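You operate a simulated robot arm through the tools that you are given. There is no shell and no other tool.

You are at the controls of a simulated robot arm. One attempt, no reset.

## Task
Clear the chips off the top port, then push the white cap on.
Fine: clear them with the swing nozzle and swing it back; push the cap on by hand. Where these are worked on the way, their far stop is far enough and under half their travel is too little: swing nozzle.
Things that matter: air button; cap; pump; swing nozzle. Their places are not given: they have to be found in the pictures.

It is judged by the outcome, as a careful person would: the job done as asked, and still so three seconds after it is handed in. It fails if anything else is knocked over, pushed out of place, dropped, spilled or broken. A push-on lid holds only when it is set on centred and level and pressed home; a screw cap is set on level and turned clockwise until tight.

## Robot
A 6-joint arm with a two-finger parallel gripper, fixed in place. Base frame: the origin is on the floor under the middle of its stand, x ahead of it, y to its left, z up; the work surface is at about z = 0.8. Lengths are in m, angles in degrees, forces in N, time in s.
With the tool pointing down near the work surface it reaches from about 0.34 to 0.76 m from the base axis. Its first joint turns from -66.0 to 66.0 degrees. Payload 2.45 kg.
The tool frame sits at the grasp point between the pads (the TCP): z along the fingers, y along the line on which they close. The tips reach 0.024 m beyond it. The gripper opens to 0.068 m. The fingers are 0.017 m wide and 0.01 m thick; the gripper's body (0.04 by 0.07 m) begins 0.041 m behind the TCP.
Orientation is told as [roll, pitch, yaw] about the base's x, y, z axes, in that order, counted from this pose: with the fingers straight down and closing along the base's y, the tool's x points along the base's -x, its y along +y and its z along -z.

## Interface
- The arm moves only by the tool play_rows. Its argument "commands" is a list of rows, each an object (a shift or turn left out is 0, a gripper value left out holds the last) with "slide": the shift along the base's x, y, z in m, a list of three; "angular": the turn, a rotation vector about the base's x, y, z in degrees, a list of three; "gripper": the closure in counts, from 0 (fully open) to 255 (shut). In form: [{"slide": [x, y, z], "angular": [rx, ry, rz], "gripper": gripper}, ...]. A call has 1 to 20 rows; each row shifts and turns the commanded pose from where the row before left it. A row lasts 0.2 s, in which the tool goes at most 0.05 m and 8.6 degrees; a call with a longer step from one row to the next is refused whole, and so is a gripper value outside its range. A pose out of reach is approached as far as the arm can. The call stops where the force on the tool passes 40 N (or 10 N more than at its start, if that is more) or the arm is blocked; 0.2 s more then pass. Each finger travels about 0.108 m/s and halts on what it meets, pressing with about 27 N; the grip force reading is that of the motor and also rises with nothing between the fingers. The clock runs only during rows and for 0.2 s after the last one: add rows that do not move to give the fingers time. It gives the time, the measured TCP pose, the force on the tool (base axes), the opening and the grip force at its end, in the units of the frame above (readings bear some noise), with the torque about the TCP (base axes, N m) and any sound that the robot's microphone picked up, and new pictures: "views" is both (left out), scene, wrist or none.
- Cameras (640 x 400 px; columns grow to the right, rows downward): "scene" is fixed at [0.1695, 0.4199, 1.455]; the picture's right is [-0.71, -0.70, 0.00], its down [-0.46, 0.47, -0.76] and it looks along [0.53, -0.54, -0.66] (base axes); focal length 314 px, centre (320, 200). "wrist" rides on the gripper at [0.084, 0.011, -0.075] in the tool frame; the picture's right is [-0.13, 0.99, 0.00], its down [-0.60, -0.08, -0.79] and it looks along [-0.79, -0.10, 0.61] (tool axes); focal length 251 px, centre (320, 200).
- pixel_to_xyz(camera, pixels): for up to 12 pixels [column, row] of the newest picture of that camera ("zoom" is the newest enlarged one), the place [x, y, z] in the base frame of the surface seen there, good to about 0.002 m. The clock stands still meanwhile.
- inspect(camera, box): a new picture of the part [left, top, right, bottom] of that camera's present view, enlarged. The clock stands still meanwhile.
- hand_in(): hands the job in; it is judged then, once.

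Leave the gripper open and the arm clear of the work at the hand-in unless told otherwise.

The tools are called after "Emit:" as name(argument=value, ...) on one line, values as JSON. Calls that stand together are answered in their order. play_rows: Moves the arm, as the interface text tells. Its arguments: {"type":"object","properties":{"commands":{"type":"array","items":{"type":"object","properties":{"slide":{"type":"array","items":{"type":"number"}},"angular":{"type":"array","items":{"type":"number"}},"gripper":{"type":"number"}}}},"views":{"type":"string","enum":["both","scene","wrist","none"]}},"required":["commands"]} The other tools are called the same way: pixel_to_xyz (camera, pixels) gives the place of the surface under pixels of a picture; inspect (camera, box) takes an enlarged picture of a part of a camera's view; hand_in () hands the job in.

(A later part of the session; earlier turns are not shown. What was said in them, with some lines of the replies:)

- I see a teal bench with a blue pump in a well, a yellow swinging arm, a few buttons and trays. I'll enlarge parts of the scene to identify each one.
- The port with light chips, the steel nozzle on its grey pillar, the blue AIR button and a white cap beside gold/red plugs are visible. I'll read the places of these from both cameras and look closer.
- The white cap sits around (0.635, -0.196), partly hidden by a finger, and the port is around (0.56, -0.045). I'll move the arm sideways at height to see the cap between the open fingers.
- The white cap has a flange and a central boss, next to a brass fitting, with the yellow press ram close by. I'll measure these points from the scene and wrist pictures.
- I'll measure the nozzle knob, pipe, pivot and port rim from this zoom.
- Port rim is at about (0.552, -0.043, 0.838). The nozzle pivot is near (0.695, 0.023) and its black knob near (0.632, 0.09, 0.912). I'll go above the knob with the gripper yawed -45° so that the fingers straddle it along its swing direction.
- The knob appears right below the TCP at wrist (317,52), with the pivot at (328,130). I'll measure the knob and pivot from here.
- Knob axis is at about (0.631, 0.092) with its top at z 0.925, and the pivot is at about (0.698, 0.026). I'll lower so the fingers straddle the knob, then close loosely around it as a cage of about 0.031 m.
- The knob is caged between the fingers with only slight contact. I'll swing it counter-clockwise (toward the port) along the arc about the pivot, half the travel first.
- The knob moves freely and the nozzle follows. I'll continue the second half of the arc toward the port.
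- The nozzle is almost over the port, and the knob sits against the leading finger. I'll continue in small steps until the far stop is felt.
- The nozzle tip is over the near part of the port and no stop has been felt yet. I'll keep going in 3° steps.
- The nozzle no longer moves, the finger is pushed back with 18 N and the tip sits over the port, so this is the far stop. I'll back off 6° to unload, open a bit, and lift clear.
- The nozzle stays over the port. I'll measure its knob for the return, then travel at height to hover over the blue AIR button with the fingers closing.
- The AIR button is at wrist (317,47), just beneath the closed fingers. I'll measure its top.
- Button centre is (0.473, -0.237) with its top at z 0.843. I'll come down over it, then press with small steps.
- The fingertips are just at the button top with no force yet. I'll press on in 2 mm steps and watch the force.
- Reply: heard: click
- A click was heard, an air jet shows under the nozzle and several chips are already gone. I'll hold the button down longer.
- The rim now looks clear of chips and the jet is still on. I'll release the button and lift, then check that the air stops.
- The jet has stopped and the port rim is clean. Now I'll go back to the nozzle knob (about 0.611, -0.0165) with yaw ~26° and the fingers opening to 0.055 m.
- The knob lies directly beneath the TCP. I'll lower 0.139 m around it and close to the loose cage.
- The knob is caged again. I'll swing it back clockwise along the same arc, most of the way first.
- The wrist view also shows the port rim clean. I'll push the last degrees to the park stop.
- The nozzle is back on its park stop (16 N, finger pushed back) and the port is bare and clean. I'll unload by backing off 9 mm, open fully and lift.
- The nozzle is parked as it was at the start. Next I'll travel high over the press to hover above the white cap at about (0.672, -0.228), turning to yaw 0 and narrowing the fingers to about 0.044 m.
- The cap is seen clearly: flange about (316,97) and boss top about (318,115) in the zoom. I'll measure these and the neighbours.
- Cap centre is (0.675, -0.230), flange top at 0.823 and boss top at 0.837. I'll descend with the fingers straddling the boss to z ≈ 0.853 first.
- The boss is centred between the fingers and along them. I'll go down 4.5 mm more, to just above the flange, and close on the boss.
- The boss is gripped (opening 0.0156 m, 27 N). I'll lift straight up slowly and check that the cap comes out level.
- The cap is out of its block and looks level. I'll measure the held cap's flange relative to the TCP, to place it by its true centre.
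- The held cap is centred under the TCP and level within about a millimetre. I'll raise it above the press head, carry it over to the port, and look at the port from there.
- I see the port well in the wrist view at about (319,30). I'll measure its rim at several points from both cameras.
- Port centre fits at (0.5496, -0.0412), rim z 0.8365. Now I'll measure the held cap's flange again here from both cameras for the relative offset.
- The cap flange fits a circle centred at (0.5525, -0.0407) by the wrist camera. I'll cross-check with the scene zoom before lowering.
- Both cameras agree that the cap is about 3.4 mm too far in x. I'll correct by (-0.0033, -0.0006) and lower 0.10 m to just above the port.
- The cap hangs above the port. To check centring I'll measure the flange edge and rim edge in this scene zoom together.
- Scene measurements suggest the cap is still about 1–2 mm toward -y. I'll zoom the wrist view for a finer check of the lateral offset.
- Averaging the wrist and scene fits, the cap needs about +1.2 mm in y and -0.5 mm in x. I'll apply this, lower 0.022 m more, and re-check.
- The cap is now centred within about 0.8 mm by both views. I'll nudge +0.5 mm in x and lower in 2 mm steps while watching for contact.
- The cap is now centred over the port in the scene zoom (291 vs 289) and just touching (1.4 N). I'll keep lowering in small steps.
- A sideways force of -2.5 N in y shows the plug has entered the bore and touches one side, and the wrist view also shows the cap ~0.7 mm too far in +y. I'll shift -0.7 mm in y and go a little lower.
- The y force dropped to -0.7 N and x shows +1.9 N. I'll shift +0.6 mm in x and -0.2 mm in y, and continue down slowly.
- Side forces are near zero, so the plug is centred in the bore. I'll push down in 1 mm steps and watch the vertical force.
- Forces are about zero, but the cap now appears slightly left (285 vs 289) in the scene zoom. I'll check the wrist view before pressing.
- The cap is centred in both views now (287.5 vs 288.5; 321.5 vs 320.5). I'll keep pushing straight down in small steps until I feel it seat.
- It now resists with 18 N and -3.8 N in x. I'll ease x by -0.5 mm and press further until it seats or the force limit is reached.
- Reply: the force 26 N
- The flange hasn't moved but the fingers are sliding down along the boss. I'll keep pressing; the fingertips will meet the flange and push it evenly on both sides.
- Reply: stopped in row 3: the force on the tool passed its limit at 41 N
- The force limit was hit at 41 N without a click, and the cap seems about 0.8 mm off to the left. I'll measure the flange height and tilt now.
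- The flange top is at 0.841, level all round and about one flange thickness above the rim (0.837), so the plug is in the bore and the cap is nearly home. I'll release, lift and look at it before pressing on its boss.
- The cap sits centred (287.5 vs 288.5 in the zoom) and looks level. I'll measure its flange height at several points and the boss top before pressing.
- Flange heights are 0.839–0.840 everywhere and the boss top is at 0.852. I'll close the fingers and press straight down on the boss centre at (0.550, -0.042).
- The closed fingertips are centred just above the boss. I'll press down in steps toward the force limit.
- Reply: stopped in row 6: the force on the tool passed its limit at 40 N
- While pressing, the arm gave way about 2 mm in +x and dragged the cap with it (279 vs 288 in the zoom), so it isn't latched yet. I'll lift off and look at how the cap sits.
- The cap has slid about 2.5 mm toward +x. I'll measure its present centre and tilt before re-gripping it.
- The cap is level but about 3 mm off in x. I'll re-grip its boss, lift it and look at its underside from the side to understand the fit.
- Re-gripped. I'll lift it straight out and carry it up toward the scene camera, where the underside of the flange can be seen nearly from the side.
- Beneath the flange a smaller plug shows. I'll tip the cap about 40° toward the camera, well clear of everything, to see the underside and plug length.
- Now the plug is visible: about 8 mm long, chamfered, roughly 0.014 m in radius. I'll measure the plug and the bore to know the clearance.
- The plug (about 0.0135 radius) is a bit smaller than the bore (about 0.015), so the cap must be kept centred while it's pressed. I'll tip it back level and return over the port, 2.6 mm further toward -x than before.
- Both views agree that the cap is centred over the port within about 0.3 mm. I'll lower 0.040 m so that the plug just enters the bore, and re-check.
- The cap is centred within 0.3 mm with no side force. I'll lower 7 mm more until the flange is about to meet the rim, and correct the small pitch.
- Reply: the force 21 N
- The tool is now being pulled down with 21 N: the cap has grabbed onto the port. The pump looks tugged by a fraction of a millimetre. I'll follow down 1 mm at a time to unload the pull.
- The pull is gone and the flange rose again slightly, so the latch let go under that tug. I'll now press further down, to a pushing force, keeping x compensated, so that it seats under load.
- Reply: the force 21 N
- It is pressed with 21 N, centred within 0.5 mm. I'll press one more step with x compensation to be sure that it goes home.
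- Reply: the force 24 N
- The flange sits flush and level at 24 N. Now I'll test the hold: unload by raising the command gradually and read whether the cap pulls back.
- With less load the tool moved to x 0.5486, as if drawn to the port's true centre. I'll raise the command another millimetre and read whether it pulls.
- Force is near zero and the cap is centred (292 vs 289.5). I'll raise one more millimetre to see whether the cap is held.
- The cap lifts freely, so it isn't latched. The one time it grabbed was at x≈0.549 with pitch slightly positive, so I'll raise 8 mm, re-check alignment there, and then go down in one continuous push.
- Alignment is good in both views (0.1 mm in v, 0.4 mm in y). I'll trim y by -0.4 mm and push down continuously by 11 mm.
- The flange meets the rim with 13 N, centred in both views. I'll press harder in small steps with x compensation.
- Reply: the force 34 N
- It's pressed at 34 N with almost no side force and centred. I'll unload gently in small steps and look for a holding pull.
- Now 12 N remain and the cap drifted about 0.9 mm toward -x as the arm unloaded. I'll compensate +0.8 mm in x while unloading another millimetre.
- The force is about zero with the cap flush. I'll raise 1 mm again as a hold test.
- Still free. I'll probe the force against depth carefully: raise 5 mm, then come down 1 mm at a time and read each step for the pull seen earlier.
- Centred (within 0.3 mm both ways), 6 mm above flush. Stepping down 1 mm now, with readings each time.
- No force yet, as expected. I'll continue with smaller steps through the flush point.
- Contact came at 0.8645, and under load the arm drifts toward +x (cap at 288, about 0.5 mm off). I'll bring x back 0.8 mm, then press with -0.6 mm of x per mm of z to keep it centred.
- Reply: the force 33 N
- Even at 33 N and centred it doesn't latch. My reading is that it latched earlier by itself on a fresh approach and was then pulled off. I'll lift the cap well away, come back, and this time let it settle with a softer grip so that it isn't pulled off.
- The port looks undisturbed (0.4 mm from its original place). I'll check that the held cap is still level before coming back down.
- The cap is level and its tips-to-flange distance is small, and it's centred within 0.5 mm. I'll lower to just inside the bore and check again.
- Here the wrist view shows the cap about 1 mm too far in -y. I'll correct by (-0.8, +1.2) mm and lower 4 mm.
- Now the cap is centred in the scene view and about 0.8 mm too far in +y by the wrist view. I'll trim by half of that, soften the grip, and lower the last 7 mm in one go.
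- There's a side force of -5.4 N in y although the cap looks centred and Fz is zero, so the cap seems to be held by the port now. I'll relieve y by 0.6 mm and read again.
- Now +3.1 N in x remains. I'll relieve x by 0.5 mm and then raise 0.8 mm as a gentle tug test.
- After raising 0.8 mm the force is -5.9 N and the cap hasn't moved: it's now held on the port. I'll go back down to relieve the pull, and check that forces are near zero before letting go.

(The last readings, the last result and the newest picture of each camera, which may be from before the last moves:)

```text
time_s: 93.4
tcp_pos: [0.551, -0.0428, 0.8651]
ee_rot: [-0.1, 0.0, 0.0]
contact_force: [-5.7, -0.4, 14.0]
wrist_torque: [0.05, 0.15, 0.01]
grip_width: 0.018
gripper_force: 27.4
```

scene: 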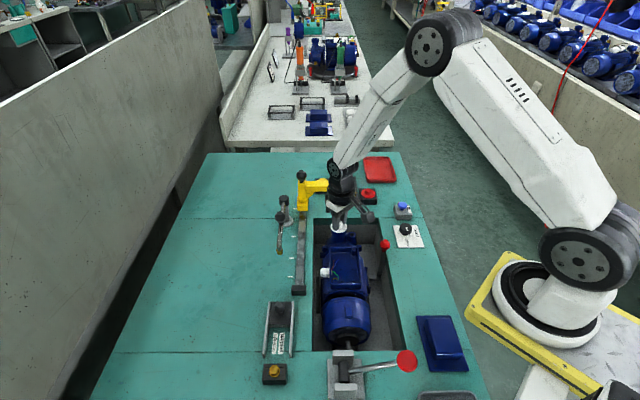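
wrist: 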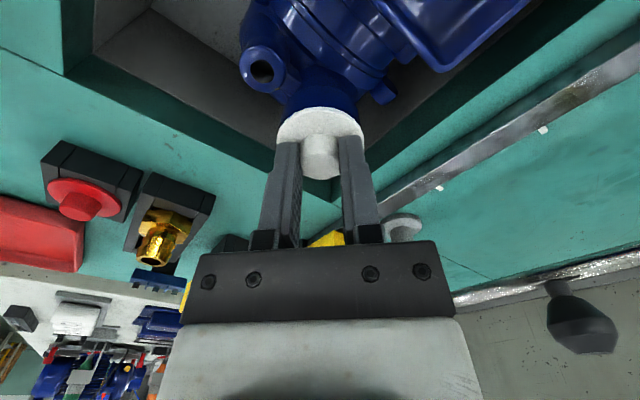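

It now presses with 14 N with some side force in x. I'll ease x by -0.5 mm and z by +0.4 mm and read again.

Emit:
play_rows(commands=[{"slide": [-0.0005, 0, 0.0004]}, {"slide": [0, 0, 0]}], views="none")

Emit:
inspect(camera="scene", box=[325, 208, 357, 238])

```text
time_s: 94.0
tcp_pos: [0.5489, -0.0425, 0.8654]
ee_rot: [-0.1, 0.0, 0.0]
contact_force: [-4.5, 1.4, 14.0]
wrist_torque: [0.05, 0.12, -0.03]
grip_width: 0.0184
gripper_force: 26.6
```

```text
13.33 times, centred on (341, 223) of scene
```

zoom: 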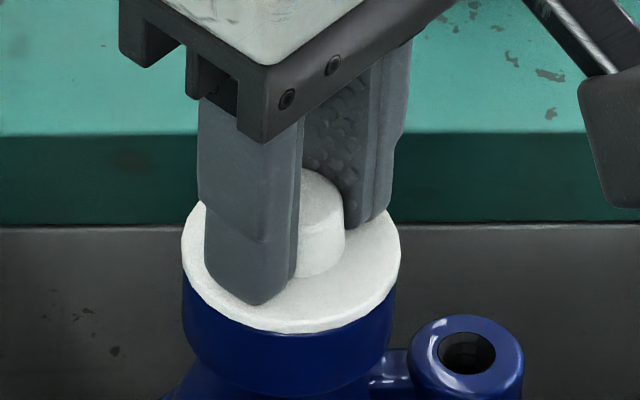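

The cap stays in place. I'll ease up another 0.6 mm to bring the load near zero, then open the fingers.

Emit:
play_rows(commands=[{"slide": [-0.0003, 0, 0.0005]}, {"slide": [0, 0, 0]}], views="none")

```text
time_s: 94.6
tcp_pos: [0.5489, -0.0435, 0.8643]
ee_rot: [-0.1, 0.0, 0.0]
contact_force: [0.5, 1.5, 1.3]
wrist_torque: [0.01, -0.08, 0.0]
grip_width: 0.0181
gripper_force: 27.1
```

Load is near zero. I'll open the fingers, wait, and lift straight up.

Emit:
play_rows(commands=[{"slide": [0, 0, 0], "gripper": 120}, {"slide": [0, 0, 0], "gripper": 90}, {"slide": [0, 0, 0]}, {"slide": [0, 0, 0.01]}, {"slide": [0, 0, 0.02]}, {"slide": [0, 0, 0.03]}, {"slide": [0, 0, 0.03]}, {"slide": [0, 0, 0]}], views="both")

Emit:
inspect(camera="scene", box=[325, 208, 357, 238])

Emit:
inspect(camera="wrist", box=[270, 20, 370, 115])

```text
time_s: 96.4
tcp_pos: [0.5492, -0.0419, 0.9567]
ee_rot: [0.0, 0.2, 0.0]
contact_force: [0.1, 0.4, 1.3]
wrist_torque: [0.03, 0.01, -0.01]
grip_width: 0.044
gripper_force: 0.1
```

scene: 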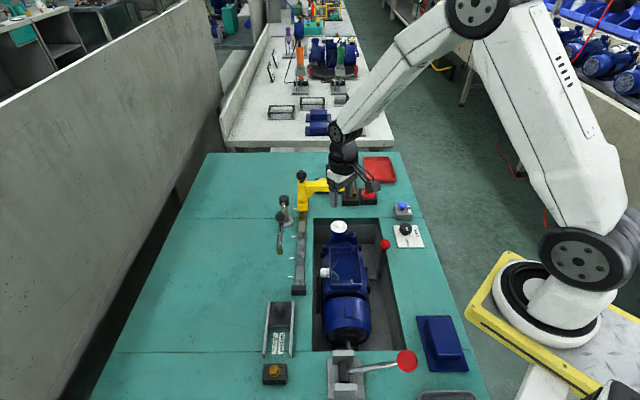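
wrist: 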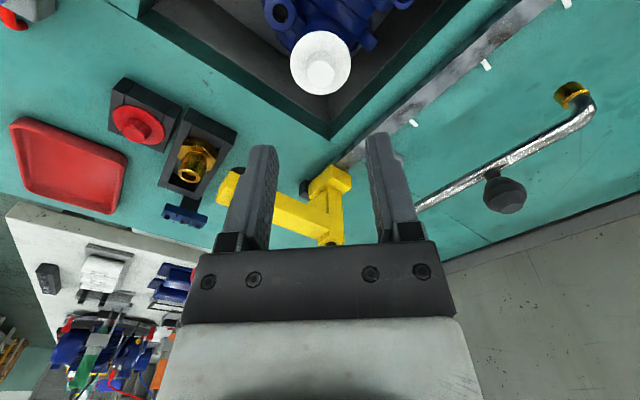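

```text
13.33 times, centred on (341, 223) of scene
```

zoom: 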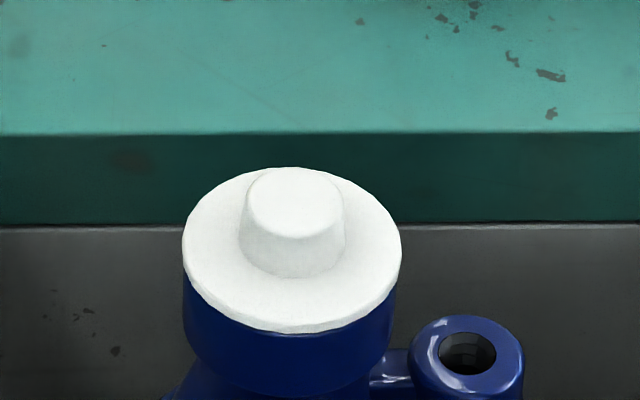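

```text
4.21 times, centred on (320, 68) of wrist
```

zoom: 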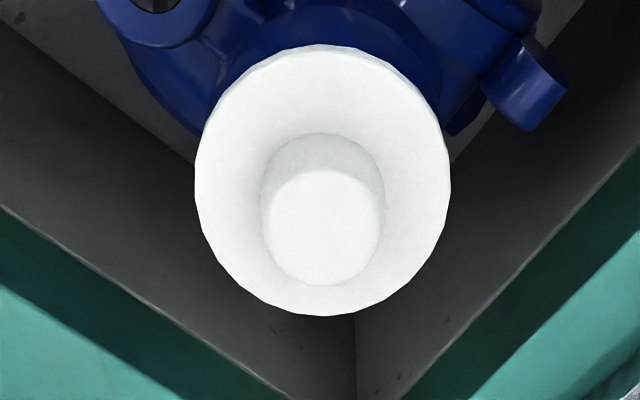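

The cap sits on the port, centred (292 vs 290.5) after release. I'll measure its level and height once more and check everything else in the scene.

Emit:
pixel_to_xyz(camera="zoom", pixels=[[200, 180], [445, 180], [322, 50], [325, 308], [230, 100], [415, 105], [240, 265], [405, 265], [325, 225], [325, 150]])

Emit:
pixel_to_xyz(camera="scene", pixels=[[331.3, 227], [346.5, 227], [339, 232], [334.5, 230.7], [343.5, 230.7], [339, 223.5]])

Emit:
inspect(camera="scene", box=[255, 150, 435, 300])

Emit:
inspect(camera="scene", box=[240, 220, 480, 400])

```text
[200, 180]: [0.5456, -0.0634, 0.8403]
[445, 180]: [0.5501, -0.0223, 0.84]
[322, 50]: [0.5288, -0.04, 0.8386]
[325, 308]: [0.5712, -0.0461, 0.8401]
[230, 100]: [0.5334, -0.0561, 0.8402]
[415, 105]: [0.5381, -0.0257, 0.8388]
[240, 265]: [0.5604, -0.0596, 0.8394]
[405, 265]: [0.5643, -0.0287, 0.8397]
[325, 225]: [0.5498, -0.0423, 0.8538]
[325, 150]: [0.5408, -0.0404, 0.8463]
```

```text
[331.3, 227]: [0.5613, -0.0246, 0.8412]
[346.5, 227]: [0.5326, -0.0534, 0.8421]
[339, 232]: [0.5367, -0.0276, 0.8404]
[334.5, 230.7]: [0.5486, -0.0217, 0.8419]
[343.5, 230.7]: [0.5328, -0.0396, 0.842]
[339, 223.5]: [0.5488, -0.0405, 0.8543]
```

```text
2.67 times, centred on (345, 225) of scene
```

zoom: 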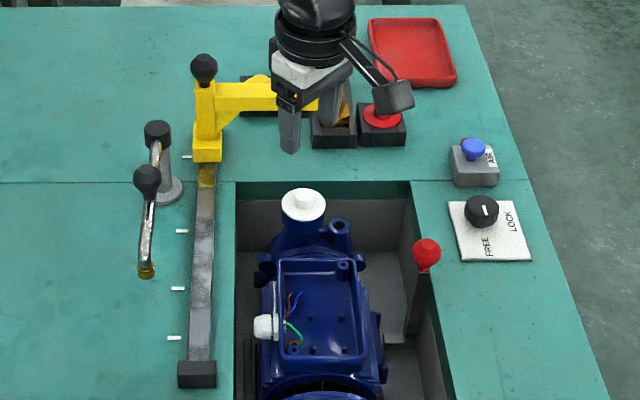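

```text
2.22 times, centred on (360, 310) of scene
```

zoom: 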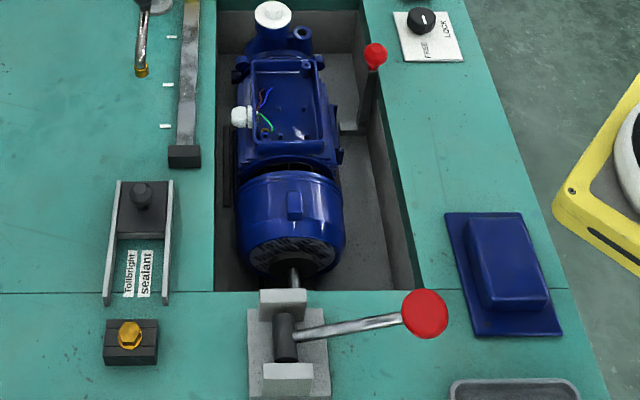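

All else is in place: nozzle parked, press, plugs, tray and knob untouched, cap level (0.839–0.840) and centred. I'll open the gripper fully and retreat to the starting area, then do a last check.

Emit:
play_rows(commands=[{"slide": [0, 0, 0.04], "gripper": 0}, {"slide": [0, 0, 0.04]}, {"slide": [0, 0, 0.04]}, {"slide": [0, 0, 0.035]}, {"slide": [-0.035, 0.02, 0]}, {"slide": [-0.035, 0.02, 0]}, {"slide": [-0.035, 0.02, 0]}, {"slide": [0, 0, 0]}, {"slide": [0, 0, 0]}, {"slide": [0, 0, 0]}, {"slide": [0, 0, 0]}, {"slide": [0, 0, 0]}], views="both")

Emit:
inspect(camera="scene", box=[255, 150, 435, 270])

Emit:
inspect(camera="scene", box=[325, 208, 357, 238])

Emit:
inspect(camera="wrist", box=[230, 40, 430, 170])

```text
time_s: 99.0
tcp_pos: [0.4456, 0.0166, 1.1104]
ee_rot: [0.0, 0.0, 0.0]
contact_force: [-0.7, -0.3, -0.2]
wrist_torque: [0.02, 0.01, -0.04]
grip_width: 0.0677
gripper_force: 0.1
```

scene: 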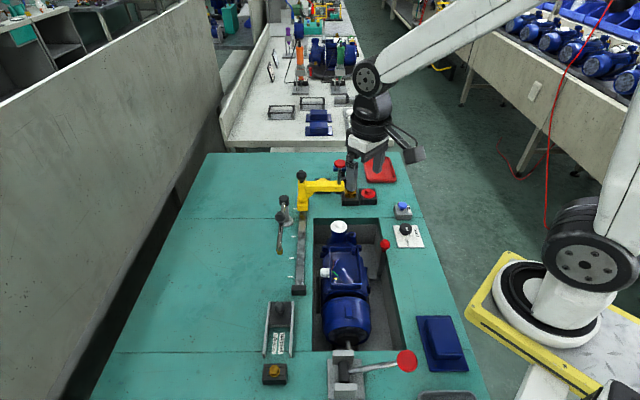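
wrist: 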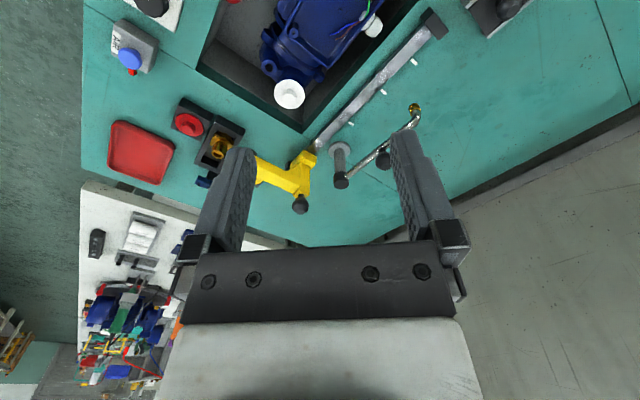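

```text
3.33 times, centred on (345, 210) of scene
```

zoom: 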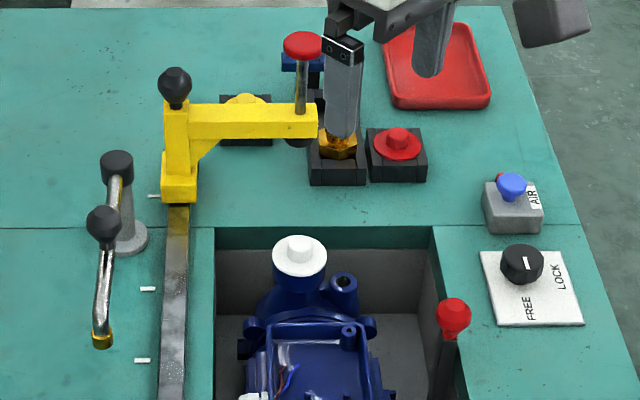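

```text
13.33 times, centred on (341, 223) of scene
```

zoom: 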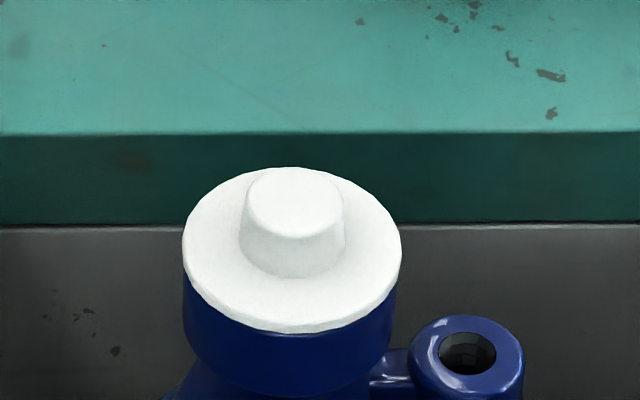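

```text
3.08 times, centred on (330, 105) of wrist
```

zoom: 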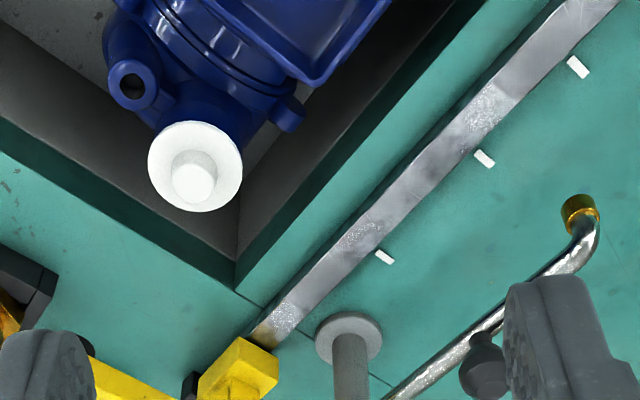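

The cap stays seated and level, the chips are gone, the nozzle is parked, the gripper is open and the arm is clear. I'm handing in.

Emit:
hand_in()

```text
The job is handed in.
```

I cleared the chips off the top port and put the white cap on. I've handed the job in, but I don't have the verdict.

- **Chips:** I swung the nozzle to its far stop over the port and held the AIR button for about two seconds. The rim showed no chips afterwards. The air stopped when I let go, and I swung the nozzle back to its park stop.
- **Cap:** My first attempts to press it on, at up to 41 N, did not hold. One of them slid the cap about 3 mm off centre. I lifted it well clear, lined it up again and lowered it once more. This time it held against a gentle upward pull of about 6 N. After I let go it was level, flush with the rim and centred to about half a millimetre.
- **What I can't confirm:** I never heard the cap click. I also didn't pull on it again after the final release.
- **Pump:** It moved about 0.4 mm from its original place during the earlier attempts. Nothing else looked moved.

The arm finished clear of the work with the gripper open.
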